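You operate a simulated robot arm through the tools that you are given. There is no shell and no other tool. Be economical: measure what you need, move in short steps, check, and stop when the job is done.

The job below is to be done with a simulated two-armed robot. You get a single attempt, and the scene is never put back.

TASK
Pick up the green book from the third shelf from the bottom of the grey shelving with one hand, pass it to the other hand and put it on the second shelf from the bottom of the grey shelving.
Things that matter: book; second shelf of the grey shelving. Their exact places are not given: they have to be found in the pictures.

The check looks at the end state, three seconds after you hand in, the way a careful person would. Anything else that was tipped, shoved, dropped, spilled or broken makes it a failure.

THE ROBOT
Two 7-joint arms with two-finger grippers on one trunk, on a base that drives. Base frame: it is fixed to the floor where the robot stands at the start and does not move with it; the origin is under the middle of the robot, x ahead of it, y to its left, z up. Lengths are in mm, angles in degrees, forces in N, time in s.
The left shoulder is at the start at [23, 165, 1357], the right one opposite. With the tool pointing down near the work surface each hand reaches from about 240 to 720 mm from the robot's upright axis, wherever it stands, measured 20 degrees to its own side. Places, roughly: second shelf of the grey shelving [600, 200, 700]. Payload 2.45 kg a hand.
The TCP of each hand is the grasp point between the finger pads, 26 mm short of the fingertips. In the tool frame z runs along the fingers and y along their closing line. Largest opening 96 mm; the body of the gripper starts 69 mm behind the TCP.
Orientation is told as [roll, pitch, yaw] about the base's x, y, z axes, in that order, counted from this pose: with the fingers straight down and closing along the base's y, the tool's x points along the base's -x, its y along +y and its z along -z.

THE INTERFACE
- The arms move only by the tool drive_tool. It takes "left_motion", "right_motion" or both (then of equal length, played together; a hand with none holds still); each is a list that holds one entry, the list of rows, each a list of 7 numbers: the shift along the tool's x, y, z in units of 50 mm (1.0 is 50 mm), then the turn, a rotation vector about the tool's x, y, z in units of 8 degrees (1.0 is 8 degrees), then the opening, from 0 (shut) to 1 (fully open). In form: [[[x, y, z, wx, wy, wz, gripper], ...]]. A call has 1 to 20 rows; each row shifts and turns the commanded pose from where the row before left it, along the tool's axes as they then stand. A call with a number of a shift or a turn outside -1 to 1 is refused whole. A row lasts 0.2 s, in which the tool goes at most 50 mm and 8.6 degrees; a call with a longer step from one row to the next is refused whole, and so is a gripper value outside its range. A pose out of reach is approached as far as the arm can. The call stops where the force on the tool passes 40 N (or 10 N more than at its start, if that is more) or the arm is blocked; 0.2 s more then pass. The fingers move at their own pace and stop on an object; they squeeze with about 23 N. The grip force told is the motor's: it shows also when the fingers shut on nothing. Time passes only in rows, and 0.2 s behind the last, so rows that do not move let the fingers close. It gives the time, the measured TCP pose, the force on the tool (base axes), the opening and the grip force at its end, in the units of the frame above (readings bear some noise), with the torque about the TCP (base axes, N m) and any sound that the robot's microphone picked up, and new pictures: "views" is both (left out), scene, wrist or none (wrist: the cameras of the hands that moved).
- Cameras (640 x 400 px; columns grow to the right, rows downward): "scene" is now at [48.6, 42, 1825.5]; the picture's right is [0.51, -0.86, 0.00], its down [-0.68, -0.41, -0.60] and it looks along [0.52, 0.31, -0.80] (base axes); focal length 283 px, centre (320, 200). "left" rides on the left gripper at [82, -3, -98] in its tool frame; the picture's right is [0.04, 1.00, 0.00], its down [-0.73, 0.03, -0.68] and it looks along [-0.68, 0.03, 0.73] (tool axes); focal length 256 px, centre (320, 200). "right" rides on the right gripper at [82, 3, -98] in its tool frame; the picture's right is [-0.04, 1.00, 0.00], its down [-0.73, -0.03, -0.68] and it looks along [-0.68, -0.03, 0.73] (tool axes); focal length 256 px, centre (320, 200).
- lift_body(by): slides the trunk up (or, below 0, down) by that many mm; the arms and the scene camera ride with it, the base frame stays. It gives what a move gives, with no picture.
- steer(legs): drives the robot by 1 to 6 legs, each [ahead, left, turn to the left] in mm, mm and degrees, along the robot's own axes; the way and the turn of a leg run together, so that a leg with both is an arc; at most 1500 mm and 180 degrees a leg. The arms and the cameras ride along, it lands a little off, and it stops where it bumps. It gives what a move gives, and a new picture of the scene camera.
- pan_tilt(pan, tilt): turns the head with the scene camera to pan (to the left, within 120 degrees either way) and tilt (down, from -29 to 69), counted from straight ahead of the robot. It gives what a move gives, and a new picture of the scene camera.
- locate(camera, pixels): for up to 12 pixels [column, row] of the newest picture of that camera ("zoom" is the newest enlarged one), the place [x, y, z] in the base frame of the surface seen there, good to about 2 mm. The clock stands still meanwhile.
- inspect(camera, box): a new picture of the part [left, top, right, bottom] of that camera's present view, enlarged. The clock stands still meanwhile.
- finish_job(): hands the job in; it is judged then, once.

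Work in short steps. Measure before you move; look again where a grasp or a placing could have gone wrong, and mend it. You have 80 turns and 260 pictures in all, those below and enlarged ones among them. Open the grippers and draw the arms clear of the work before you hand the job in, unless the task says otherwise; then end with one line.

The tools are called after "Call:" by a JSON object that holds its "method" and its "body". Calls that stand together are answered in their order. drive_tool: Moves the arms, as the interface text tells. Its arguments: {"type":"object","properties":{"left_motion":{"type":"array"},"right_motion":{"type":"array"},"views":{"type":"string","enum":["both","scene","wrist","none"]}},"required":[]} The other tools are called the same way: lift_body (by) slides the trunk up or down; steer (legs) drives the base; pan_tilt (pan, tilt) turns the head that bears the scene camera; locate (camera, pixels) gives the place of the surface under pixels of a picture; inspect (camera, box) takes an enlarged picture of a part of a camera's view; finish_job () hands the job in.

At the start:

```text
time_s: 0.0
left_position: [290.2, 423.1, 1416.4]
left_ee_rot: [-0.1, 0.0, 0.0]
left_ft_force: [-0.5, 0.0, 0.4]
left_torque: [0.04, 0.02, 0.0]
left_finger_gap: 96.2
left_finger_force: 0.1
right_position: [311.7, 36.7, 1373.6]
right_ee_rot: [0.0, 0.2, 0.1]
right_ft_force: [-0.6, -0.5, -0.9]
right_torque: [0.03, 0.0, 0.02]
right_finger_gap: 95.9
right_finger_force: 0.2
trunk travel left (down, up): [-525.0, 42.0]
robot x, y, heading: [0.2, -0.8, -0.5]
head pan, tilt: [30.9, 52.8]
```

scene: 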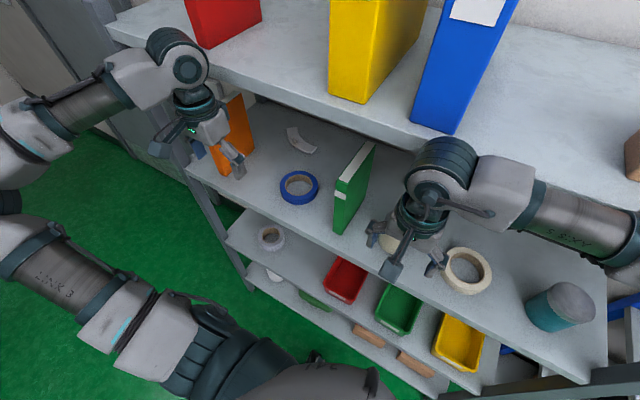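
right: 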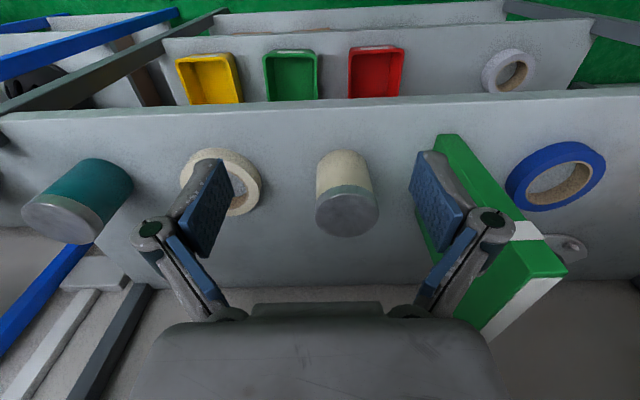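
left: 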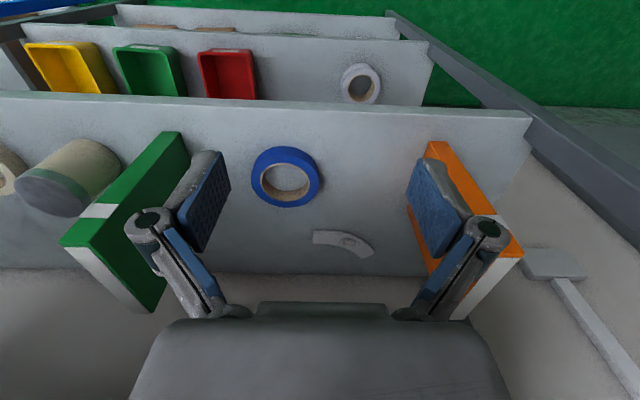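

The green book stands on the shelf with tapes, around (352,190) in the scene picture. I measure it, the shelves and what stands near it.

Call:
{"method": "locate", "body": {"camera": "scene", "pixels": [[374, 145], [341, 184], [338, 230], [350, 200], [300, 185], [250, 120], [300, 225], [240, 237], [300, 270], [344, 280], [398, 310], [460, 340]]}}

Call:
{"method": "locate", "body": {"camera": "left", "pixels": [[180, 133], [62, 243], [137, 312], [150, 210], [250, 98], [270, 250], [430, 145], [380, 40], [300, 60], [360, 70], [230, 50], [340, 10]]}}

Call:
{"method": "inspect", "body": {"camera": "scene", "box": [180, 80, 500, 380]}}

Call:
{"method": "inspect", "body": {"camera": "left", "box": [0, 80, 440, 355]}}

```text
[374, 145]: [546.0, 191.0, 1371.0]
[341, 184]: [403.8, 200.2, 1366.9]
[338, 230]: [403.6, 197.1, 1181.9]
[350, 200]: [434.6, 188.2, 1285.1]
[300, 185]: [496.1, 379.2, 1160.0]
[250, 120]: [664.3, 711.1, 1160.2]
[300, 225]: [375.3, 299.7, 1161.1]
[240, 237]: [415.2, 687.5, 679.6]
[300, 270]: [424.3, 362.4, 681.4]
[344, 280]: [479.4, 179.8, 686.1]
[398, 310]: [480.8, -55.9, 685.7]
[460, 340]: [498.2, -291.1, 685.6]
```

```text
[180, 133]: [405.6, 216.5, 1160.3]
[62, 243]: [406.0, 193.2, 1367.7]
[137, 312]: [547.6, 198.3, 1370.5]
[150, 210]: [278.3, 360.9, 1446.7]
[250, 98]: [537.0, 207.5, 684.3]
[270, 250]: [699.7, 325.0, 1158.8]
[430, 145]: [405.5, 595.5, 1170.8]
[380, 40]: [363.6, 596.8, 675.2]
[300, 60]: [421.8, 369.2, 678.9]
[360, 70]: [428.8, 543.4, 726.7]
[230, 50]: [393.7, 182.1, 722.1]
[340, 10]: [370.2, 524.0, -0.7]
```

```text
1.33 times, centred on (340, 230) of scene
```

zoom: 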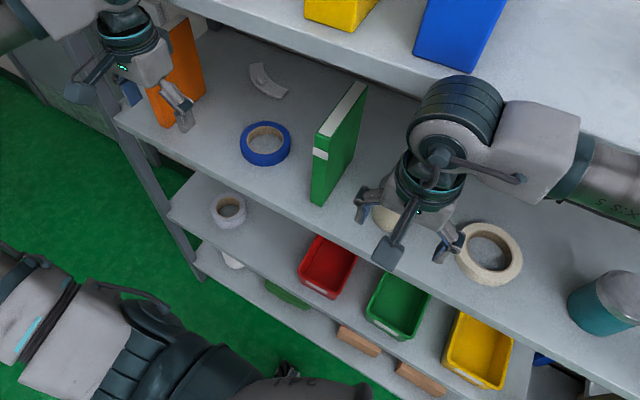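

```text
1.45 times, centred on (220, 218) of left
```

zoom: 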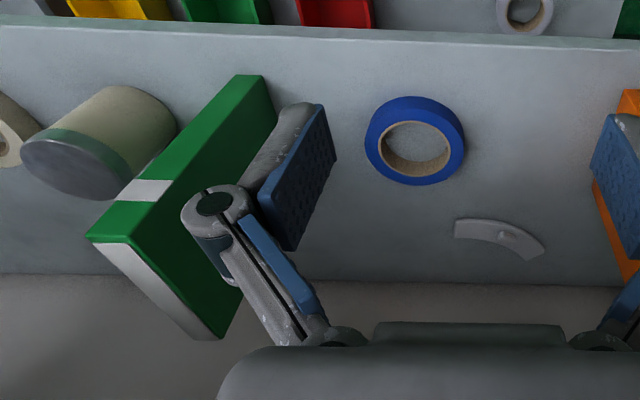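

Book spans about x 404–547, z 1160–1371, y ~193–217. Now I measure shelf edges, the can beside it and the items on the second shelf.

Call:
{"method": "locate", "body": {"camera": "right", "pixels": [[340, 160], [345, 215], [372, 200], [320, 200], [435, 135], [460, 138], [565, 270], [430, 230], [365, 95], [500, 90], [400, 50], [440, 60]]}}

Call:
{"method": "locate", "body": {"camera": "scene", "pixels": [[300, 95], [385, 128], [270, 85], [300, 228], [290, 218], [262, 248], [270, 232], [325, 285], [335, 258], [360, 302], [310, 300], [370, 325]]}}

Call:
{"method": "locate", "body": {"camera": "left", "pixels": [[200, 55], [255, 52], [210, 98], [345, 80], [380, 90], [330, 40], [330, 100], [330, 112], [165, 133], [188, 150], [62, 243], [86, 246]]}}

```text
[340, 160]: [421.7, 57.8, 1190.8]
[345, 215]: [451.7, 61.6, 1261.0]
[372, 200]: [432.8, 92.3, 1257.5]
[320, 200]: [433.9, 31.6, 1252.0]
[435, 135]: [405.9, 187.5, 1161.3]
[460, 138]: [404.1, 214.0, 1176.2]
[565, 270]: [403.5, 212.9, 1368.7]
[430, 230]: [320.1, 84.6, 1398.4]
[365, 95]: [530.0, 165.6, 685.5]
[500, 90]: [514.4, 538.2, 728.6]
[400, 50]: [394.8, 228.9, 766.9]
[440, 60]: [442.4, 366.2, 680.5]
```

```text
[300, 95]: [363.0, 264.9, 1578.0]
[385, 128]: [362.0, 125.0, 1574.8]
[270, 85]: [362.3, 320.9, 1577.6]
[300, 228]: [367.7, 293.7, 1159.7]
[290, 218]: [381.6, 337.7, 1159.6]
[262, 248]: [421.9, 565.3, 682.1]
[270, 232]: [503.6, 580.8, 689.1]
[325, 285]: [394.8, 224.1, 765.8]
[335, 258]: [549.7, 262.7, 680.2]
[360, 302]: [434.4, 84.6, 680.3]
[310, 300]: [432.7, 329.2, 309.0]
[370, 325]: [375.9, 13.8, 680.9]
```

```text
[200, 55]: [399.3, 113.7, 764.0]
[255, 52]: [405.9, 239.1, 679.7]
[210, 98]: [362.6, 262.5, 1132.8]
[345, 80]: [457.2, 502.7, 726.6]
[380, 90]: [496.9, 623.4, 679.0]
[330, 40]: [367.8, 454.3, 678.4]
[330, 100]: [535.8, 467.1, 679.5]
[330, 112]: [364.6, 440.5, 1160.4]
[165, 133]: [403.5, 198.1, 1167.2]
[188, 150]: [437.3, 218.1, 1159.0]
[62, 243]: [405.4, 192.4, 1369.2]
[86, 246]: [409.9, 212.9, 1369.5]
```

Shelf 3 top is z≈1160 (front edge x≈362), shelf 2 top is z≈680 with free space y≈250–490 between the red bin and the white tape. I back the base off and shift left to give the arms space.

Call:
{"method": "steer", "body": {"legs": [[-200, 0, 0.5], [0, 100, 0]]}}

```text
time_s: 2.4
left_position: [80.8, 480.2, 1425.5]
left_ee_rot: [1.5, 0.2, 0.4]
left_ft_force: [-0.7, 1.1, 0.4]
left_torque: [-0.12, -0.08, -0.05]
left_finger_gap: 96.1
left_finger_force: 0.1
right_position: [108.1, 94.8, 1375.6]
right_ee_rot: [1.5, -0.2, 0.5]
right_ft_force: [1.4, 0.5, 1.0]
right_torque: [-0.05, 0.11, -0.01]
right_finger_gap: 96.1
right_finger_force: 0.0
trunk travel left (down, up): [-525.0, 42.0]
robot x, y, heading: [-197.4, 86.8, 0.6]
head pan, tilt: [30.9, 52.8]
```

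scene: 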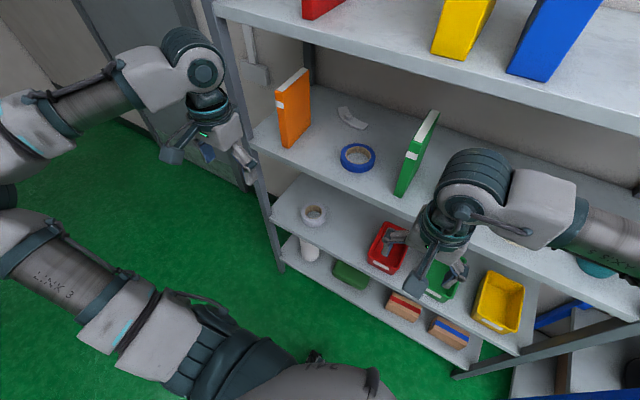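

The area is clear. I move the right hand in front of the book and pitch it to point at the shelf.

Call:
{"method": "drive_tool", "body": {"right_motion": [[[-0.95, 0.7, 0, 0, 0, 0, 1], [-0.95, 0.7, 0, 0, 0, 0, 1], [-0.9, 0.7, 0, 0, 0, 0, 1], [0, 0, 0, 0, -1, 0, 1], [0, 0, 0, 0, -1, 0, 1], [0, 0, 0, 0, -1, 0, 1], [0, 0, 0, 0, -1, 0, 1], [0, 0, 0, 0, -1, 0, 1], [0, 0, 0, 0, -1, 0, 1], [0, 0, 0, 0, -1, 0, 1], [0, 0, 0, 0, -1, 0, 1], [0, 0, 0, 0, -1, 0, 1], [0, 0, 0, 0, -1, 0, 1], [0, 0, 0, 0, -1, 0, 1], [0, 0, 0, 0, -0.25, 0, 1], [0, 0, 0, 0, 0, 0, 1]]]}}

```text
refused: row 1 steps farther than a row can; nothing moved
```

Combined step was over 50 mm; I shorten the rows.

Call:
{"method": "drive_tool", "body": {"right_motion": [[[-0.7, 0.5, 0, 0, 0, 0, 1], [-0.7, 0.5, 0, 0, 0, 0, 1], [-0.7, 0.5, 0, 0, 0, 0, 1], [-0.7, 0.5, 0, 0, 0, 0, 1], [0, 0, 0, 0, -1, 0, 1], [0, 0, 0, 0, -1, 0, 1], [0, 0, 0, 0, -1, 0, 1], [0, 0, 0, 0, -1, 0, 1], [0, 0, 0, 0, -1, 0, 1], [0, 0, 0, 0, -1, 0, 1], [0, 0, 0, 0, -1, 0, 1], [0, 0, 0, 0, -1, 0, 1], [0, 0, 0, 0, -1, 0, 1], [0, 0, 0, 0, -1, 0, 1], [0, 0, 0, 0, -1, 0, 1], [0, 0, 0, 0, -0.25, 0, 1], [0, 0, 0, 0, 0, 0, 1]]]}}

```text
time_s: 6.2
left_position: [81.5, 567.4, 1404.4]
left_ee_rot: [-1.9, 0.0, 0.2]
left_ft_force: [-0.3, -1.2, -0.1]
left_torque: [0.08, 0.01, -0.01]
left_finger_gap: 95.8
left_finger_force: 0.0
right_position: [241.9, 284.7, 1371.8]
right_ee_rot: [-97.6, -88.6, 98.5]
right_ft_force: [-1.4, 0.1, 0.1]
right_torque: [0.03, -0.02, 0.01]
right_finger_gap: 95.9
right_finger_force: 0.1
trunk travel left (down, up): [-525.0, 42.0]
robot x, y, heading: [-197.4, 107.2, 0.5]
head pan, tilt: [30.9, 52.8]
stopped in row 17 (right hand): the arm was blocked; the commanded pose is now the measured one
```

scene: 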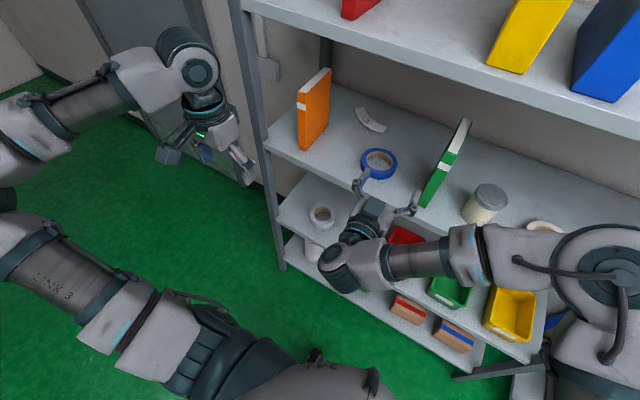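
right: 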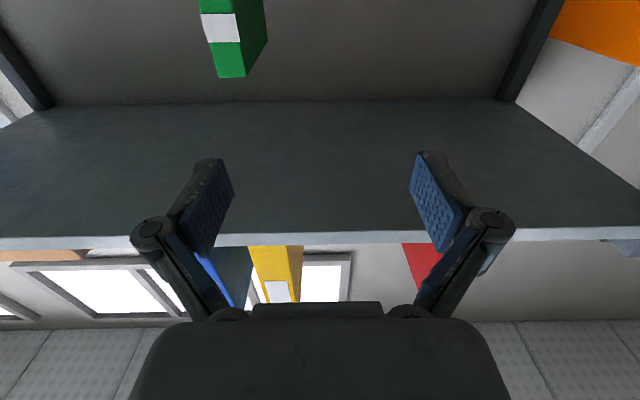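

The hand points horizontally at (242,285,1372). I slide it to the book's y and height, still in front of the shelf.

Call:
{"method": "drive_tool", "body": {"right_motion": [[[0.45, -0.84, 0, 0, 0, 0, 1], [0.45, -0.84, 0, 0, 0, 0, 1], [0, 0, 0, 0, 0, 0, 1], [0, 0, 0, 0, 0, 0, 1]]]}}

```text
time_s: 7.3
left_position: [78.5, 508.4, 1423.7]
left_ee_rot: [1.0, 0.0, 0.2]
left_ft_force: [-0.3, 0.0, -0.1]
left_torque: [0.04, -0.04, 0.02]
left_finger_gap: 96.0
left_finger_force: 0.1
right_position: [240.7, 142.7, 1332.6]
right_ee_rot: [95.8, -88.6, -95.0]
right_ft_force: [0.1, -0.2, 0.3]
right_torque: [0.01, 0.02, 0.02]
right_finger_gap: 95.7
right_finger_force: 0.0
trunk travel left (down, up): [-525.0, 42.0]
robot x, y, heading: [-202.3, 108.0, 0.5]
head pan, tilt: [30.9, 52.8]
stopped in row 4 (right hand): the arm was blocked; the commanded pose is now the measured one
```

scene: 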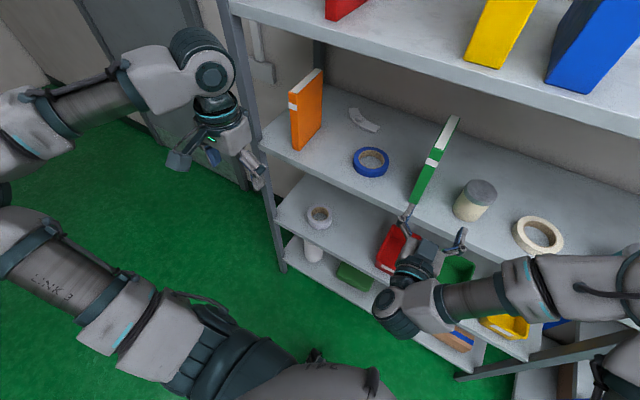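
right: 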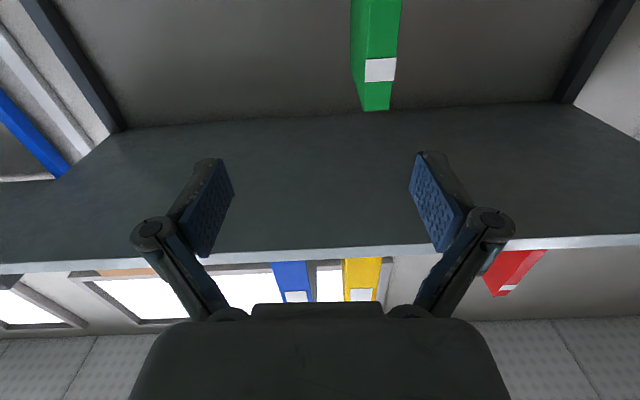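

The trunk is still rocking from the drive; I let it settle before going on.

Call:
{"method": "drive_tool", "body": {"right_motion": [[[0, 0, 0, 0, 0, 0, 1], [0, 0, 0, 0, 0, 0, 1], [0, 0, 0, 0, 0, 0, 1], [0, 0, 0, 0, 0, 0, 1], [0, 0, 0, 0, 0, 0, 1], [0, 0, 0, 0, 0, 0, 1], [0, 0, 0, 0, 0, 0, 1], [0, 0, 0, 0, 0, 0, 1], [0, 0, 0, 0, 0, 0, 1], [0, 0, 0, 0, 0, 0, 1], [0, 0, 0, 0, 0, 0, 1], [0, 0, 0, 0, 0, 0, 1], [0, 0, 0, 0, 0, 0, 1], [0, 0, 0, 0, 0, 0, 1], [0, 0, 0, 0, 0, 0, 1], [0, 0, 0, 0, 0, 0, 1]]], "views": "none"}}

Call:
{"method": "drive_tool", "body": {"right_motion": [[[0, 0, 0, 0, 0, 0, 1], [0, 0, 0, 0, 0, 0, 1], [0, 0, 0, 0, 0, 0, 1]]], "views": "scene"}}

```text
time_s: 10.9
left_position: [75.0, 569.6, 1408.4]
left_ee_rot: [-1.7, -0.3, 0.6]
left_ft_force: [0.7, 0.1, 1.2]
left_torque: [0.06, 0.05, 0.01]
left_finger_gap: 95.8
left_finger_force: 0.0
right_position: [235.4, 201.9, 1330.7]
right_ee_rot: [-100.6, -88.8, 101.5]
right_ft_force: [-1.4, 1.5, 0.0]
right_torque: [0.02, 0.02, -0.04]
right_finger_gap: 95.9
right_finger_force: 0.0
trunk travel left (down, up): [-525.0, 42.0]
robot x, y, heading: [-198.5, 111.9, 0.8]
head pan, tilt: [30.9, 52.8]
stopped in row 16 (right hand): the arm was blocked; the commanded pose is now the measured one
```

```text
time_s: 11.9
left_position: [73.3, 591.8, 1398.9]
left_ee_rot: [-2.7, -0.4, 0.5]
left_ft_force: [1.3, -1.1, -0.5]
left_torque: [0.02, 0.02, 0.03]
left_finger_gap: 95.9
left_finger_force: 0.0
right_position: [232.4, 224.4, 1331.4]
right_ee_rot: [-93.8, -87.6, 94.8]
right_ft_force: [-0.9, 1.1, -0.3]
right_torque: [0.02, 0.03, -0.07]
right_finger_gap: 96.2
right_finger_force: 0.2
trunk travel left (down, up): [-525.0, 42.0]
robot x, y, heading: [-200.7, 108.0, 0.4]
head pan, tilt: [30.9, 52.8]
stopped in row 3 (right hand): the arm was blocked; the commanded pose is now the measured one
```

scene: 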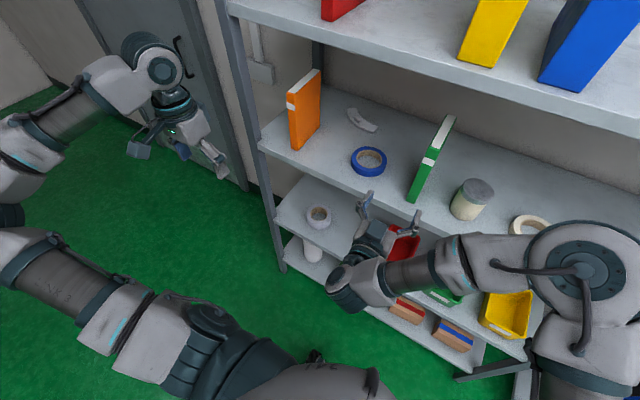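

The robot is rocking sideways as a whole (hand y and roll vary together). I sample it over time to see how it dies out.

Call:
{"method": "drive_tool", "body": {"right_motion": [[[0, 0, 0, 0, 0, 0, 1]]], "views": "none"}}

Call:
{"method": "drive_tool", "body": {"right_motion": [[[0, 0, 0, 0, 0, 0, 1]]], "views": "none"}}

Call:
{"method": "drive_tool", "body": {"right_motion": [[[0, 0, 0, 0, 0, 0, 1]]], "views": "none"}}

Call:
{"method": "drive_tool", "body": {"right_motion": [[[0, 0, 0, 0, 0, 0, 1]]], "views": "none"}}

Call:
{"method": "drive_tool", "body": {"right_motion": [[[0, 0, 0, 0, 0, 0, 1]]], "views": "none"}}

Call:
{"method": "drive_tool", "body": {"right_motion": [[[0, 0, 0, 0, 0, 0, 1]]], "views": "none"}}

```text
time_s: 12.3
left_position: [70.8, 530.9, 1413.8]
left_ee_rot: [-0.3, 0.1, 0.2]
left_ft_force: [-0.4, 1.1, -0.6]
left_torque: [-0.09, -0.03, -0.01]
left_finger_gap: 96.1
left_finger_force: 0.0
right_position: [233.1, 164.0, 1335.0]
right_ee_rot: [-134.7, -89.7, 135.5]
right_ft_force: [-0.3, -0.1, 1.2]
right_torque: [0.01, 0.0, -0.03]
right_finger_gap: 96.0
right_finger_force: 0.0
trunk travel left (down, up): [-525.0, 42.0]
robot x, y, heading: [-199.0, 101.0, 0.6]
head pan, tilt: [30.9, 52.8]
```

```text
time_s: 12.8
left_position: [76.1, 520.7, 1419.7]
left_ee_rot: [0.3, -0.1, 0.2]
left_ft_force: [0.3, 0.1, -0.3]
left_torque: [-0.02, -0.02, -0.02]
left_finger_gap: 95.8
left_finger_force: 0.1
right_position: [236.0, 154.7, 1332.6]
right_ee_rot: [49.6, -89.9, -48.6]
right_ft_force: [0.2, -0.9, -0.1]
right_torque: [0.02, 0.0, 0.07]
right_finger_gap: 96.0
right_finger_force: 0.1
trunk travel left (down, up): [-525.0, 42.0]
robot x, y, heading: [-199.6, 98.3, 0.5]
head pan, tilt: [30.9, 52.8]
```

```text
time_s: 13.3
left_position: [69.9, 513.2, 1423.5]
left_ee_rot: [1.0, 0.1, -0.2]
left_ft_force: [-0.1, -0.5, 0.1]
left_torque: [0.04, -0.02, 0.01]
left_finger_gap: 96.1
left_finger_force: 0.1
right_position: [228.4, 148.0, 1336.4]
right_ee_rot: [94.5, -88.9, -93.9]
right_ft_force: [0.6, -1.3, 0.3]
right_torque: [0.01, 0.04, 0.06]
right_finger_gap: 95.8
right_finger_force: 0.0
trunk travel left (down, up): [-525.0, 42.0]
robot x, y, heading: [-200.9, 112.7, 0.4]
head pan, tilt: [30.9, 52.8]
stopped in row 1 (right hand): the arm was blocked; the commanded pose is now the measured one
```

```text
time_s: 13.8
left_position: [73.3, 517.0, 1423.0]
left_ee_rot: [0.7, 0.0, 0.0]
left_ft_force: [0.0, -0.6, -0.4]
left_torque: [0.01, -0.01, -0.02]
left_finger_gap: 96.2
left_finger_force: 0.1
right_position: [230.1, 153.2, 1334.4]
right_ee_rot: [85.8, -89.2, -85.1]
right_ft_force: [-1.0, -1.0, 0.2]
right_torque: [0.0, -0.02, 0.02]
right_finger_gap: 95.9
right_finger_force: 0.1
trunk travel left (down, up): [-525.0, 42.0]
robot x, y, heading: [-201.4, 112.1, -0.0]
head pan, tilt: [30.9, 52.8]
```

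```text
time_s: 14.3
left_position: [65.1, 489.5, 1429.3]
left_ee_rot: [2.1, 0.1, -0.4]
left_ft_force: [-0.5, 0.6, -0.3]
left_torque: [-0.03, 0.01, -0.02]
left_finger_gap: 96.2
left_finger_force: 0.2
right_position: [224.0, 125.0, 1338.2]
right_ee_rot: [95.5, -87.7, -95.0]
right_ft_force: [0.8, 0.0, -0.1]
right_torque: [0.01, 0.04, 0.04]
right_finger_gap: 96.1
right_finger_force: 0.0
trunk travel left (down, up): [-525.0, 42.0]
robot x, y, heading: [-200.7, 118.3, 0.1]
head pan, tilt: [30.9, 52.8]
stopped in row 1 (right hand): the arm was blocked; the commanded pose is now the measured one
```

```text
time_s: 14.8
left_position: [70.1, 512.1, 1426.7]
left_ee_rot: [1.1, 0.0, -0.3]
left_ft_force: [0.1, 0.1, 0.7]
left_torque: [0.0, -0.01, -0.02]
left_finger_gap: 95.9
left_finger_force: 0.1
right_position: [225.7, 147.7, 1335.4]
right_ee_rot: [94.0, -88.4, -93.6]
right_ft_force: [0.2, 0.4, 0.4]
right_torque: [-0.01, 0.04, 0.0]
right_finger_gap: 96.0
right_finger_force: 0.1
trunk travel left (down, up): [-525.0, 42.0]
robot x, y, heading: [-205.6, 123.2, 0.1]
head pan, tilt: [30.9, 52.8]
```

The rocking persists irregularly while arm rows run. I let time pass with head moves only, to see whether it calms without arm control.

Call:
{"method": "pan_tilt", "body": {"pan": 10, "tilt": 45}}

Call:
{"method": "lift_body", "body": {"by": -20}}

Call:
{"method": "lift_body", "body": {"by": -20}}

Call:
{"method": "lift_body", "body": {"by": -20}}

Call:
{"method": "pan_tilt", "body": {"pan": 10, "tilt": 40}}

```text
time_s: 15.6
left_position: [69.2, 459.8, 1437.4]
left_ee_rot: [2.9, 0.1, -0.3]
left_ft_force: [-0.7, 0.5, 0.1]
left_torque: [-0.07, -0.06, 0.02]
left_finger_gap: 95.9
left_finger_force: 0.2
right_position: [227.2, 97.9, 1335.4]
right_ee_rot: [94.6, -87.0, -94.4]
right_ft_force: [1.4, -0.2, 0.4]
right_torque: [-0.02, 0.0, 0.05]
right_finger_gap: 96.0
right_finger_force: 0.0
trunk travel left (down, up): [-525.0, 42.0]
robot x, y, heading: [-201.0, 110.8, 0.0]
head pan, tilt: [10.0, 45.0]
```

scene: 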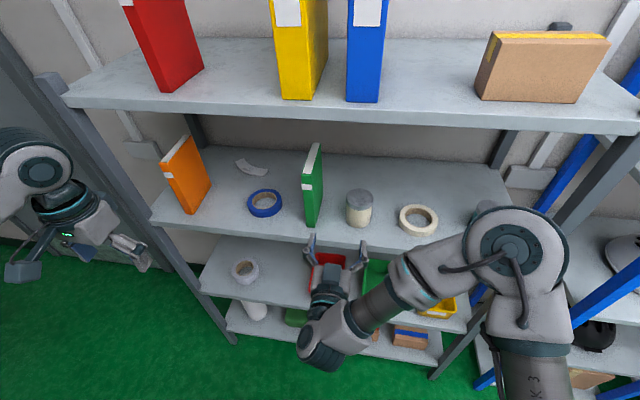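

```text
time_s: 16.3
left_position: [64.6, 514.6, 1401.8]
left_ee_rot: [0.5, 0.3, -0.4]
left_ft_force: [-0.7, 0.8, -0.9]
left_torque: [-0.08, -0.04, 0.0]
left_finger_gap: 96.2
left_finger_force: 0.0
right_position: [223.0, 152.7, 1316.8]
right_ee_rot: [101.6, -88.8, -101.1]
right_ft_force: [-0.8, 0.7, 0.1]
right_torque: [0.0, 0.0, -0.07]
right_finger_gap: 95.9
right_finger_force: 0.0
trunk travel left (down, up): [-505.0, 62.0]
robot x, y, heading: [-202.0, 118.3, 0.2]
head pan, tilt: [10.0, 45.0]
```

```text
time_s: 16.9
left_position: [68.4, 573.2, 1370.7]
left_ee_rot: [-1.6, -0.2, 0.0]
left_ft_force: [0.0, -1.2, -0.2]
left_torque: [0.12, 0.06, 0.06]
left_finger_gap: 96.1
left_finger_force: 0.0
right_position: [223.5, 208.6, 1294.0]
right_ee_rot: [-109.7, -89.3, 110.3]
right_ft_force: [-0.3, -0.1, -0.4]
right_torque: [-0.01, -0.01, -0.04]
right_finger_gap: 95.7
right_finger_force: 0.0
trunk travel left (down, up): [-485.0, 82.0]
robot x, y, heading: [-203.8, 129.2, 0.1]
head pan, tilt: [10.0, 45.0]
```

```text
time_s: 17.6
left_position: [69.7, 466.1, 1376.3]
left_ee_rot: [3.0, 0.3, 0.0]
left_ft_force: [-1.7, 1.3, -0.4]
left_torque: [-0.12, -0.19, -0.01]
left_finger_gap: 96.0
left_finger_force: 0.0
right_position: [229.0, 103.7, 1275.3]
right_ee_rot: [91.5, -86.9, -91.0]
right_ft_force: [2.2, 0.3, -0.9]
right_torque: [-0.02, 0.0, -0.06]
right_finger_gap: 96.0
right_finger_force: 0.1
trunk travel left (down, up): [-465.0, 102.0]
robot x, y, heading: [-205.7, 109.4, 0.2]
head pan, tilt: [10.0, 45.0]
```

```text
time_s: 18.3
left_position: [64.6, 503.8, 1365.9]
left_ee_rot: [1.1, 0.3, -0.4]
left_ft_force: [-0.6, 0.3, 0.4]
left_torque: [-0.09, -0.06, -0.01]
left_finger_gap: 95.9
left_finger_force: 0.1
right_position: [222.7, 140.1, 1277.4]
right_ee_rot: [99.3, -88.2, -98.9]
right_ft_force: [-0.2, 0.7, 0.3]
right_torque: [0.02, 0.01, -0.06]
right_finger_gap: 96.2
right_finger_force: 0.0
trunk travel left (down, up): [-465.0, 102.0]
robot x, y, heading: [-205.8, 118.0, 0.2]
head pan, tilt: [10.0, 40.0]
```

scene: 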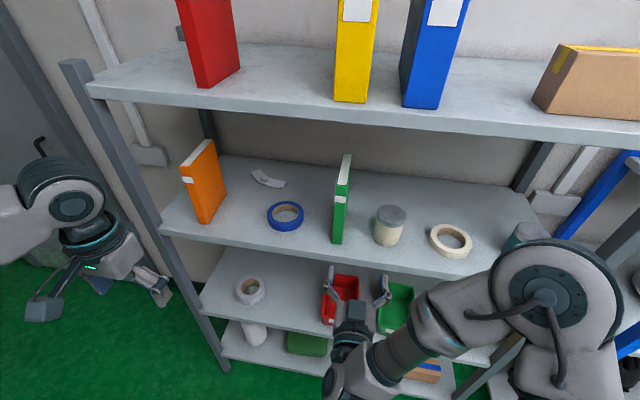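

The sway is ±50 mm at hand height. I wait longer to see whether it decays.

Call:
{"method": "drive_tool", "body": {"left_motion": [[[0, 0, 0, 0, 0, 0, 1], [0, 0, 0, 0, 0, 0, 1], [0, 0, 0, 0, 0, 0, 1], [0, 0, 0, 0, 0, 0, 1], [0, 0, 0, 0, 0, 0, 1], [0, 0, 0, 0, 0, 0, 1], [0, 0, 0, 0, 0, 0, 1], [0, 0, 0, 0, 0, 0, 1], [0, 0, 0, 0, 0, 0, 1], [0, 0, 0, 0, 0, 0, 1], [0, 0, 0, 0, 0, 0, 1], [0, 0, 0, 0, 0, 0, 1], [0, 0, 0, 0, 0, 0, 1], [0, 0, 0, 0, 0, 0, 1], [0, 0, 0, 0, 0, 0, 1], [0, 0, 0, 0, 0, 0, 1], [0, 0, 0, 0, 0, 0, 1], [0, 0, 0, 0, 0, 0, 1], [0, 0, 0, 0, 0, 0, 1], [0, 0, 0, 0, 0, 0, 1]]], "views": "none"}}

Call:
{"method": "drive_tool", "body": {"left_motion": [[[0, 0, 0, 0, 0, 0, 1], [0, 0, 0, 0, 0, 0, 1], [0, 0, 0, 0, 0, 0, 1], [0, 0, 0, 0, 0, 0, 1], [0, 0, 0, 0, 0, 0, 1], [0, 0, 0, 0, 0, 0, 1], [0, 0, 0, 0, 0, 0, 1], [0, 0, 0, 0, 0, 0, 1], [0, 0, 0, 0, 0, 0, 1], [0, 0, 0, 0, 0, 0, 1], [0, 0, 0, 0, 0, 0, 1], [0, 0, 0, 0, 0, 0, 1], [0, 0, 0, 0, 0, 0, 1], [0, 0, 0, 0, 0, 0, 1], [0, 0, 0, 0, 0, 0, 1], [0, 0, 0, 0, 0, 0, 1], [0, 0, 0, 0, 0, 0, 1], [0, 0, 0, 0, 0, 0, 1], [0, 0, 0, 0, 0, 0, 1], [0, 0, 0, 0, 0, 0, 1]]], "views": "none"}}

Call:
{"method": "drive_tool", "body": {"left_motion": [[[0, 0, 0, 0, 0, 0, 1], [0, 0, 0, 0, 0, 0, 1], [0, 0, 0, 0, 0, 0, 1], [0, 0, 0, 0, 0, 0, 1], [0, 0, 0, 0, 0, 0, 1], [0, 0, 0, 0, 0, 0, 1], [0, 0, 0, 0, 0, 0, 1], [0, 0, 0, 0, 0, 0, 1], [0, 0, 0, 0, 0, 0, 1], [0, 0, 0, 0, 0, 0, 1], [0, 0, 0, 0, 0, 0, 1], [0, 0, 0, 0, 0, 0, 1], [0, 0, 0, 0, 0, 0, 1], [0, 0, 0, 0, 0, 0, 1], [0, 0, 0, 0, 0, 0, 1], [0, 0, 0, 0, 0, 0, 1], [0, 0, 0, 0, 0, 0, 1], [0, 0, 0, 0, 0, 0, 1], [0, 0, 0, 0, 0, 0, 1], [0, 0, 0, 0, 0, 0, 1]]], "views": "none"}}

Call:
{"method": "drive_tool", "body": {"left_motion": [[[0, 0, 0, 0, 0, 0, 1]]], "views": "none"}}

Call:
{"method": "drive_tool", "body": {"left_motion": [[[0, 0, 0, 0, 0, 0, 1]]], "views": "none"}}

Call:
{"method": "drive_tool", "body": {"left_motion": [[[0, 0, 0, 0, 0, 0, 1]]], "views": "none"}}

```text
time_s: 22.7
left_position: [68.9, 517.6, 1361.3]
left_ee_rot: [0.4, 0.1, -0.3]
left_ft_force: [-0.1, -0.6, 0.6]
left_torque: [0.02, 0.0, 0.02]
left_finger_gap: 95.8
left_finger_force: 0.0
right_position: [224.4, 153.7, 1276.9]
right_ee_rot: [107.9, -89.3, -107.4]
right_ft_force: [0.6, 0.3, 0.4]
right_torque: [0.02, 0.04, 0.0]
right_finger_gap: 96.0
right_finger_force: 0.0
trunk travel left (down, up): [-465.0, 102.0]
robot x, y, heading: [-201.2, 110.8, 0.1]
head pan, tilt: [10.0, 40.0]
stopped in row 20 (left hand): the arm was blocked; the commanded pose is now the measured one
```

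```text
time_s: 27.1
left_position: [61.3, 469.0, 1373.8]
left_ee_rot: [2.6, 0.1, -0.8]
left_ft_force: [-1.0, 0.9, 0.0]
left_torque: [0.0, -0.06, 0.01]
left_finger_gap: 96.0
left_finger_force: 0.2
right_position: [217.9, 106.0, 1279.7]
right_ee_rot: [95.3, -86.9, -95.3]
right_ft_force: [0.2, -1.3, 0.3]
right_torque: [-0.03, 0.02, 0.07]
right_finger_gap: 96.2
right_finger_force: 0.0
trunk travel left (down, up): [-465.0, 102.0]
robot x, y, heading: [-205.2, 114.0, -0.3]
head pan, tilt: [10.0, 40.0]
stopped in row 20 (left hand): the arm was blocked; the commanded pose is now the measured one
```

```text
time_s: 31.5
left_position: [59.5, 545.2, 1355.0]
left_ee_rot: [-0.8, 0.0, -0.5]
left_ft_force: [0.8, -1.2, 0.1]
left_torque: [0.05, 0.05, 0.0]
left_finger_gap: 95.6
left_finger_force: 0.0
right_position: [216.2, 181.5, 1278.5]
right_ee_rot: [-146.3, -89.7, 146.7]
right_ft_force: [-1.1, 0.9, -0.2]
right_torque: [0.04, 0.01, -0.03]
right_finger_gap: 96.2
right_finger_force: 0.1
trunk travel left (down, up): [-465.0, 102.0]
robot x, y, heading: [-207.5, 115.2, 0.0]
head pan, tilt: [10.0, 40.0]
stopped in row 20 (left hand): the arm was blocked; the commanded pose is now the measured one
```

```text
time_s: 31.9
left_position: [58.0, 498.1, 1363.0]
left_ee_rot: [1.1, 0.4, -0.6]
left_ft_force: [0.1, 0.3, 0.7]
left_torque: [-0.07, -0.03, 0.02]
left_finger_gap: 96.1
left_finger_force: 0.0
right_position: [215.5, 135.6, 1279.2]
right_ee_rot: [97.4, -88.5, -97.3]
right_ft_force: [-0.7, 0.3, 0.0]
right_torque: [0.0, 0.01, -0.02]
right_finger_gap: 96.0
right_finger_force: 0.0
trunk travel left (down, up): [-465.0, 102.0]
robot x, y, heading: [-204.5, 106.7, 0.0]
head pan, tilt: [10.0, 40.0]
```

```text
time_s: 32.5
left_position: [59.6, 576.5, 1344.2]
left_ee_rot: [-2.0, -0.1, -0.6]
left_ft_force: [1.3, -0.6, -1.4]
left_torque: [0.03, 0.12, 0.04]
left_finger_gap: 95.7
left_finger_force: 0.0
right_position: [211.9, 209.7, 1276.5]
right_ee_rot: [-96.9, -88.4, 97.3]
right_ft_force: [-1.9, 0.5, -0.2]
right_torque: [0.01, 0.02, -0.06]
right_finger_gap: 96.2
right_finger_force: 0.0
trunk travel left (down, up): [-465.0, 102.0]
robot x, y, heading: [-206.1, 115.0, -0.1]
head pan, tilt: [10.0, 40.0]
stopped in row 1 (left hand): the arm was blocked; the commanded pose is now the measured one
```

```text
time_s: 32.9
left_position: [55.4, 503.4, 1361.3]
left_ee_rot: [1.0, 0.2, -0.7]
left_ft_force: [-0.7, 1.4, -0.2]
left_torque: [-0.08, -0.08, 0.01]
left_finger_gap: 96.1
left_finger_force: 0.0
right_position: [213.3, 140.2, 1282.1]
right_ee_rot: [103.5, -88.9, -103.3]
right_ft_force: [0.5, 0.7, 0.2]
right_torque: [-0.01, 0.04, 0.01]
right_finger_gap: 96.0
right_finger_force: 0.1
trunk travel left (down, up): [-465.0, 102.0]
robot x, y, heading: [-203.8, 101.0, 0.0]
head pan, tilt: [10.0, 40.0]
```

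The sway does not decay and the base creeps slightly. I try a tiny forward drive to see whether it re-settles the base.

Call:
{"method": "steer", "body": {"legs": [[10, 0, 0]]}}

Call:
{"method": "drive_tool", "body": {"left_motion": [[[0, 0, 0, 0, 0, 0, 1]]], "views": "none"}}

Call:
{"method": "drive_tool", "body": {"left_motion": [[[0, 0, 0, 0, 0, 0, 1]]], "views": "none"}}

Call:
{"method": "drive_tool", "body": {"left_motion": [[[0, 0, 0, 0, 0, 0, 1], [0, 0, 0, 0, 0, 0, 1]]], "views": "none"}}

Call:
{"method": "drive_tool", "body": {"left_motion": [[[0, 0, 0, 0, 0, 0, 1]]], "views": "none"}}

```text
time_s: 33.6
left_position: [66.3, 582.8, 1343.1]
left_ee_rot: [-2.2, 0.0, -0.8]
left_ft_force: [1.0, -1.0, -0.2]
left_torque: [0.12, 0.06, 0.0]
left_finger_gap: 96.1
left_finger_force: 0.1
right_position: [221.5, 215.9, 1276.1]
right_ee_rot: [-100.3, -88.3, 100.4]
right_ft_force: [-0.7, 0.5, 0.0]
right_torque: [0.01, 0.01, -0.07]
right_finger_gap: 96.2
right_finger_force: 0.0
trunk travel left (down, up): [-465.0, 102.0]
robot x, y, heading: [-202.3, 118.4, -0.6]
head pan, tilt: [10.0, 40.0]
```

scene: 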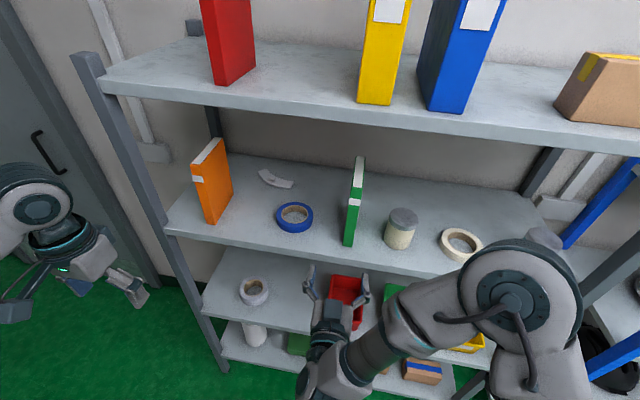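

```text
time_s: 34.2
left_position: [65.4, 502.2, 1367.0]
left_ee_rot: [1.5, 0.3, -1.0]
left_ft_force: [-1.0, 0.7, -0.7]
left_torque: [-0.09, 0.03, 0.0]
left_finger_gap: 96.2
left_finger_force: 0.1
right_position: [219.0, 138.0, 1282.5]
right_ee_rot: [100.9, -88.6, -101.0]
right_ft_force: [0.0, -0.2, -0.2]
right_torque: [0.01, 0.02, 0.03]
right_finger_gap: 95.8
right_finger_force: 0.0
trunk travel left (down, up): [-465.0, 102.0]
robot x, y, heading: [-199.2, 113.5, -0.2]
head pan, tilt: [10.0, 40.0]
stopped in row 1 (left hand): the arm was blocked; the commanded pose is now the measured one
```

```text
time_s: 34.8
left_position: [62.7, 462.6, 1376.3]
left_ee_rot: [3.1, 0.2, -1.1]
left_ft_force: [0.2, 0.1, -0.3]
left_torque: [0.0, 0.01, -0.03]
left_finger_gap: 96.2
left_finger_force: 0.1
right_position: [218.3, 100.9, 1283.5]
right_ee_rot: [93.9, -86.7, -94.1]
right_ft_force: [-0.4, 0.0, 0.2]
right_torque: [-0.02, 0.0, 0.04]
right_finger_gap: 95.9
right_finger_force: 0.2
trunk travel left (down, up): [-465.0, 102.0]
robot x, y, heading: [-201.7, 110.6, -0.2]
head pan, tilt: [10.0, 40.0]
stopped in row 1 (left hand): the arm was blocked; the commanded pose is now the measured one
```

```text
time_s: 35.6
left_position: [60.8, 507.7, 1368.0]
left_ee_rot: [1.4, 0.0, -0.8]
left_ft_force: [0.3, 0.2, 0.5]
left_torque: [0.07, -0.02, 0.05]
left_finger_gap: 95.9
left_finger_force: 0.0
right_position: [215.1, 145.7, 1282.6]
right_ee_rot: [99.8, -88.1, -99.6]
right_ft_force: [0.4, -0.1, -0.2]
right_torque: [0.02, 0.0, 0.03]
right_finger_gap: 95.9
right_finger_force: 0.0
trunk travel left (down, up): [-465.0, 102.0]
robot x, y, heading: [-196.0, 124.4, -0.2]
head pan, tilt: [10.0, 40.0]
stopped in row 2 (left hand): the arm was blocked; the commanded pose is now the measured one
```

```text
time_s: 36.2
left_position: [61.7, 523.2, 1365.8]
left_ee_rot: [0.6, -0.2, -0.9]
left_ft_force: [0.2, 0.4, -0.9]
left_torque: [-0.01, 0.05, 0.02]
left_finger_gap: 96.0
left_finger_force: 0.0
right_position: [215.1, 160.7, 1283.4]
right_ee_rot: [108.2, -88.7, -108.2]
right_ft_force: [-1.5, -0.2, 0.7]
right_torque: [0.02, 0.01, -0.02]
right_finger_gap: 96.1
right_finger_force: 0.2
trunk travel left (down, up): [-465.0, 102.0]
robot x, y, heading: [-195.9, 123.0, -0.3]
head pan, tilt: [10.0, 40.0]
stopped in row 1 (left hand): the arm was blocked; the commanded pose is now the measured one
```

Still rocking. It began after the sideways leg, so I test a longer straight leg backward, which also takes the hand away from the shelf.

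Call:
{"method": "steer", "body": {"legs": [[-120, 0, 0.3]]}}

Call:
{"method": "lift_body", "body": {"by": 1}}

Call:
{"method": "lift_body", "body": {"by": 1}}

Call:
{"method": "lift_body", "body": {"by": 1}}

Call:
{"method": "lift_body", "body": {"by": 1}}

Call:
{"method": "lift_body", "body": {"by": 1}}

```text
time_s: 37.4
left_position: [-59.2, 529.2, 1362.1]
left_ee_rot: [0.6, 0.2, -0.7]
left_ft_force: [0.6, -0.2, -0.2]
left_torque: [0.03, 0.03, 0.02]
left_finger_gap: 95.9
left_finger_force: 0.0
right_position: [97.9, 167.1, 1282.2]
right_ee_rot: [100.7, -88.9, -100.3]
right_ft_force: [-0.3, -0.6, 0.2]
right_torque: [0.03, 0.03, 0.02]
right_finger_gap: 95.9
right_finger_force: 0.0
trunk travel left (down, up): [-465.0, 102.0]
robot x, y, heading: [-321.8, 122.8, 0.1]
head pan, tilt: [10.0, 40.0]
```

scene: 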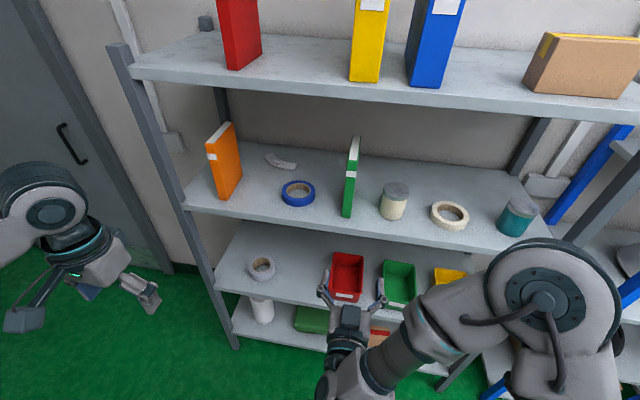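

```text
time_s: 38.0
left_position: [-61.9, 477.0, 1379.2]
left_ee_rot: [2.8, 0.1, -0.6]
left_ft_force: [-0.1, -0.6, 0.1]
left_torque: [-0.02, -0.02, 0.0]
left_finger_gap: 96.0
left_finger_force: 0.0
right_position: [94.1, 118.6, 1284.5]
right_ee_rot: [95.3, -86.7, -94.8]
right_ft_force: [-0.1, 0.1, -1.5]
right_torque: [0.0, -0.02, 0.03]
right_finger_gap: 96.2
right_finger_force: 0.1
trunk travel left (down, up): [-466.0, 101.0]
robot x, y, heading: [-319.2, 123.5, 0.1]
head pan, tilt: [10.0, 40.0]
```

```text
time_s: 38.5
left_position: [-67.4, 499.6, 1373.1]
left_ee_rot: [1.9, -0.2, -0.7]
left_ft_force: [0.0, -0.1, -1.4]
left_torque: [0.03, 0.02, 0.01]
left_finger_gap: 96.1
left_finger_force: 0.1
right_position: [89.8, 139.3, 1286.6]
right_ee_rot: [101.1, -87.6, -100.6]
right_ft_force: [-0.1, 0.5, -0.9]
right_torque: [0.01, -0.02, -0.01]
right_finger_gap: 96.3
right_finger_force: 0.1
trunk travel left (down, up): [-467.0, 100.0]
robot x, y, heading: [-319.6, 126.2, 0.2]
head pan, tilt: [10.0, 40.0]
```

```text
time_s: 39.0
left_position: [-64.3, 490.8, 1378.8]
left_ee_rot: [2.3, -0.2, -0.6]
left_ft_force: [0.3, 0.4, 1.0]
left_torque: [0.03, -0.01, -0.01]
left_finger_gap: 95.9
left_finger_force: 0.1
right_position: [90.6, 131.2, 1288.4]
right_ee_rot: [99.8, -87.1, -99.4]
right_ft_force: [0.8, 0.4, 0.5]
right_torque: [-0.01, -0.03, 0.01]
right_finger_gap: 96.0
right_finger_force: 0.0
trunk travel left (down, up): [-468.0, 99.0]
robot x, y, heading: [-313.4, 124.4, -0.2]
head pan, tilt: [10.0, 40.0]
```

```text
time_s: 39.5
left_position: [-65.1, 483.9, 1378.7]
left_ee_rot: [2.6, 0.0, -0.7]
left_ft_force: [0.2, 0.2, -0.5]
left_torque: [-0.04, 0.02, -0.03]
left_finger_gap: 96.1
left_finger_force: 0.1
right_position: [90.2, 123.8, 1289.8]
right_ee_rot: [97.7, -87.2, -97.5]
right_ft_force: [0.5, 0.5, -0.7]
right_torque: [0.0, -0.02, -0.02]
right_finger_gap: 95.7
right_finger_force: 0.0
trunk travel left (down, up): [-469.0, 98.0]
robot x, y, heading: [-318.3, 121.2, 0.0]
head pan, tilt: [10.0, 40.0]
```

```text
time_s: 40.0
left_position: [-64.4, 505.5, 1377.2]
left_ee_rot: [1.6, -0.3, -0.5]
left_ft_force: [-0.7, 0.0, 0.0]
left_torque: [0.04, 0.04, 0.0]
left_finger_gap: 96.0
left_finger_force: 0.0
right_position: [90.7, 145.3, 1289.2]
right_ee_rot: [100.6, -87.7, -100.1]
right_ft_force: [-0.7, 0.5, -0.4]
right_torque: [0.0, 0.0, 0.0]
right_finger_gap: 96.1
right_finger_force: 0.1
trunk travel left (down, up): [-470.0, 97.0]
robot x, y, heading: [-323.6, 125.4, -0.2]
head pan, tilt: [10.0, 40.0]
```

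The swing looks smaller now. I sample on to see if it keeps dying away.

Call:
{"method": "lift_body", "body": {"by": 1}}

Call:
{"method": "lift_body", "body": {"by": 1}}

Call:
{"method": "lift_body", "body": {"by": 1}}

Call:
{"method": "lift_body", "body": {"by": 10}}

Call:
{"method": "lift_body", "body": {"by": 5}}

Call:
{"method": "lift_body", "body": {"by": 1}}

Call:
{"method": "lift_body", "body": {"by": 1}}

Call:
{"method": "lift_body", "body": {"by": 5}}

Call:
{"method": "lift_body", "body": {"by": 10}}

Call:
{"method": "lift_body", "body": {"by": 1}}

```text
time_s: 40.5
left_position: [-65.8, 469.7, 1384.9]
left_ee_rot: [3.1, 0.0, -0.8]
left_ft_force: [-0.4, 0.8, 0.0]
left_torque: [-0.06, -0.04, 0.0]
left_finger_gap: 95.8
left_finger_force: 0.1
right_position: [90.3, 110.2, 1291.7]
right_ee_rot: [97.3, -86.6, -96.9]
right_ft_force: [0.7, -1.0, 1.1]
right_torque: [0.03, 0.01, 0.04]
right_finger_gap: 96.0
right_finger_force: 0.0
trunk travel left (down, up): [-471.0, 96.0]
robot x, y, heading: [-316.8, 116.7, -0.2]
head pan, tilt: [10.0, 40.0]
```

```text
time_s: 41.0
left_position: [-65.4, 520.8, 1374.7]
left_ee_rot: [1.0, -0.2, -0.6]
left_ft_force: [0.1, -0.4, 0.3]
left_torque: [0.04, 0.05, 0.02]
left_finger_gap: 96.1
left_finger_force: 0.2
right_position: [90.6, 160.3, 1291.1]
right_ee_rot: [105.0, -88.1, -104.4]
right_ft_force: [-1.3, 0.2, -0.3]
right_torque: [0.01, 0.01, -0.02]
right_finger_gap: 96.0
right_finger_force: 0.1
trunk travel left (down, up): [-472.0, 95.0]
robot x, y, heading: [-318.4, 130.3, -0.0]
head pan, tilt: [10.0, 40.0]
```

```text
time_s: 41.5
left_position: [-66.3, 456.0, 1389.3]
left_ee_rot: [3.7, 0.0, -0.8]
left_ft_force: [0.2, 1.4, -0.1]
left_torque: [-0.02, -0.09, -0.02]
left_finger_gap: 95.9
left_finger_force: 0.0
right_position: [91.6, 96.0, 1294.5]
right_ee_rot: [96.7, -86.1, -96.4]
right_ft_force: [-0.3, -0.3, -0.7]
right_torque: [-0.04, -0.04, 0.03]
right_finger_gap: 96.0
right_finger_force: 0.0
trunk travel left (down, up): [-473.0, 94.0]
robot x, y, heading: [-319.1, 120.3, -0.2]
head pan, tilt: [10.0, 40.0]
```

```text
time_s: 42.1
left_position: [-64.9, 539.7, 1381.1]
left_ee_rot: [0.4, -0.3, -0.5]
left_ft_force: [1.0, 1.2, -0.2]
left_torque: [-0.04, 0.05, 0.01]
left_finger_gap: 96.0
left_finger_force: 0.1
right_position: [90.8, 176.8, 1302.5]
right_ee_rot: [117.9, -88.9, -117.4]
right_ft_force: [-0.5, 1.3, 0.4]
right_torque: [0.0, 0.06, -0.11]
right_finger_gap: 96.3
right_finger_force: 0.0
trunk travel left (down, up): [-483.0, 84.0]
robot x, y, heading: [-320.3, 127.8, 0.2]
head pan, tilt: [10.0, 40.0]
```

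```text
time_s: 42.6
left_position: [-65.0, 443.4, 1407.6]
left_ee_rot: [4.2, -0.1, -0.7]
left_ft_force: [-0.8, -0.4, 1.1]
left_torque: [0.02, -0.04, -0.02]
left_finger_gap: 96.1
left_finger_force: 0.0
right_position: [91.6, 84.2, 1308.4]
right_ee_rot: [96.4, -85.6, -96.2]
right_ft_force: [1.0, -1.7, 0.1]
right_torque: [0.02, -0.04, 0.12]
right_finger_gap: 96.1
right_finger_force: 0.1
trunk travel left (down, up): [-488.0, 79.0]
robot x, y, heading: [-315.6, 115.6, 0.0]
head pan, tilt: [10.0, 40.0]
```

```text
time_s: 43.1
left_position: [-66.2, 537.6, 1386.2]
left_ee_rot: [0.4, -0.3, -0.5]
left_ft_force: [0.3, -1.0, 0.3]
left_torque: [0.08, 0.05, 0.01]
left_finger_gap: 95.8
left_finger_force: 0.1
right_position: [91.0, 175.4, 1308.0]
right_ee_rot: [115.2, -88.9, -114.6]
right_ft_force: [-0.7, 0.7, -0.6]
right_torque: [0.02, -0.03, -0.01]
right_finger_gap: 95.9
right_finger_force: 0.1
trunk travel left (down, up): [-489.0, 78.0]
robot x, y, heading: [-317.7, 129.9, 0.2]
head pan, tilt: [10.0, 40.0]
```

```text
time_s: 43.7
left_position: [-64.5, 447.7, 1409.9]
left_ee_rot: [4.0, -0.1, -0.7]
left_ft_force: [-0.7, 1.1, -0.3]
left_torque: [-0.03, -0.06, -0.01]
left_finger_gap: 96.1
left_finger_force: 0.0
right_position: [91.9, 87.4, 1310.1]
right_ee_rot: [96.2, -85.7, -95.9]
right_ft_force: [0.7, -0.7, -0.2]
right_torque: [-0.04, -0.03, 0.03]
right_finger_gap: 96.0
right_finger_force: 0.1
trunk travel left (down, up): [-490.0, 77.0]
robot x, y, heading: [-318.9, 114.4, 0.1]
head pan, tilt: [10.0, 40.0]
```

```text
time_s: 44.2
left_position: [-66.5, 524.4, 1395.3]
left_ee_rot: [0.8, 0.0, -0.8]
left_ft_force: [0.7, -1.8, -0.1]
left_torque: [0.06, 0.03, 0.02]
left_finger_gap: 96.0
left_finger_force: 0.0
right_position: [90.6, 161.9, 1313.8]
right_ee_rot: [105.0, -88.4, -104.6]
right_ft_force: [-1.3, 0.6, -0.2]
right_torque: [0.01, -0.07, 0.0]
right_finger_gap: 96.2
right_finger_force: 0.1
trunk travel left (down, up): [-495.0, 72.0]
robot x, y, heading: [-319.3, 125.8, -0.1]
head pan, tilt: [10.0, 40.0]
```

```text
time_s: 44.8
left_position: [-64.5, 486.5, 1417.0]
left_ee_rot: [2.5, -0.1, -0.7]
left_ft_force: [-0.7, -0.5, 0.6]
left_torque: [0.0, 0.02, 0.03]
left_finger_gap: 95.9
left_finger_force: 0.0
right_position: [90.3, 126.9, 1324.6]
right_ee_rot: [96.8, -87.1, -96.4]
right_ft_force: [0.3, 0.2, 0.6]
right_torque: [-0.01, 0.03, -0.01]
right_finger_gap: 95.8
right_finger_force: 0.2
trunk travel left (down, up): [-505.0, 62.0]
robot x, y, heading: [-317.1, 121.3, -0.1]
head pan, tilt: [10.0, 40.0]
```

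```text
time_s: 45.3
left_position: [-66.5, 488.6, 1414.9]
left_ee_rot: [2.2, 0.2, -0.8]
left_ft_force: [0.1, 0.9, -0.5]
left_torque: [-0.02, 0.0, -0.03]
left_finger_gap: 96.1
left_finger_force: 0.0
right_position: [89.1, 127.2, 1327.3]
right_ee_rot: [98.5, -87.1, -98.2]
right_ft_force: [-0.8, -0.3, 0.5]
right_torque: [0.01, 0.0, -0.03]
right_finger_gap: 95.8
right_finger_force: 0.1
trunk travel left (down, up): [-506.0, 61.0]
robot x, y, heading: [-319.0, 121.9, 0.1]
head pan, tilt: [10.0, 40.0]
```

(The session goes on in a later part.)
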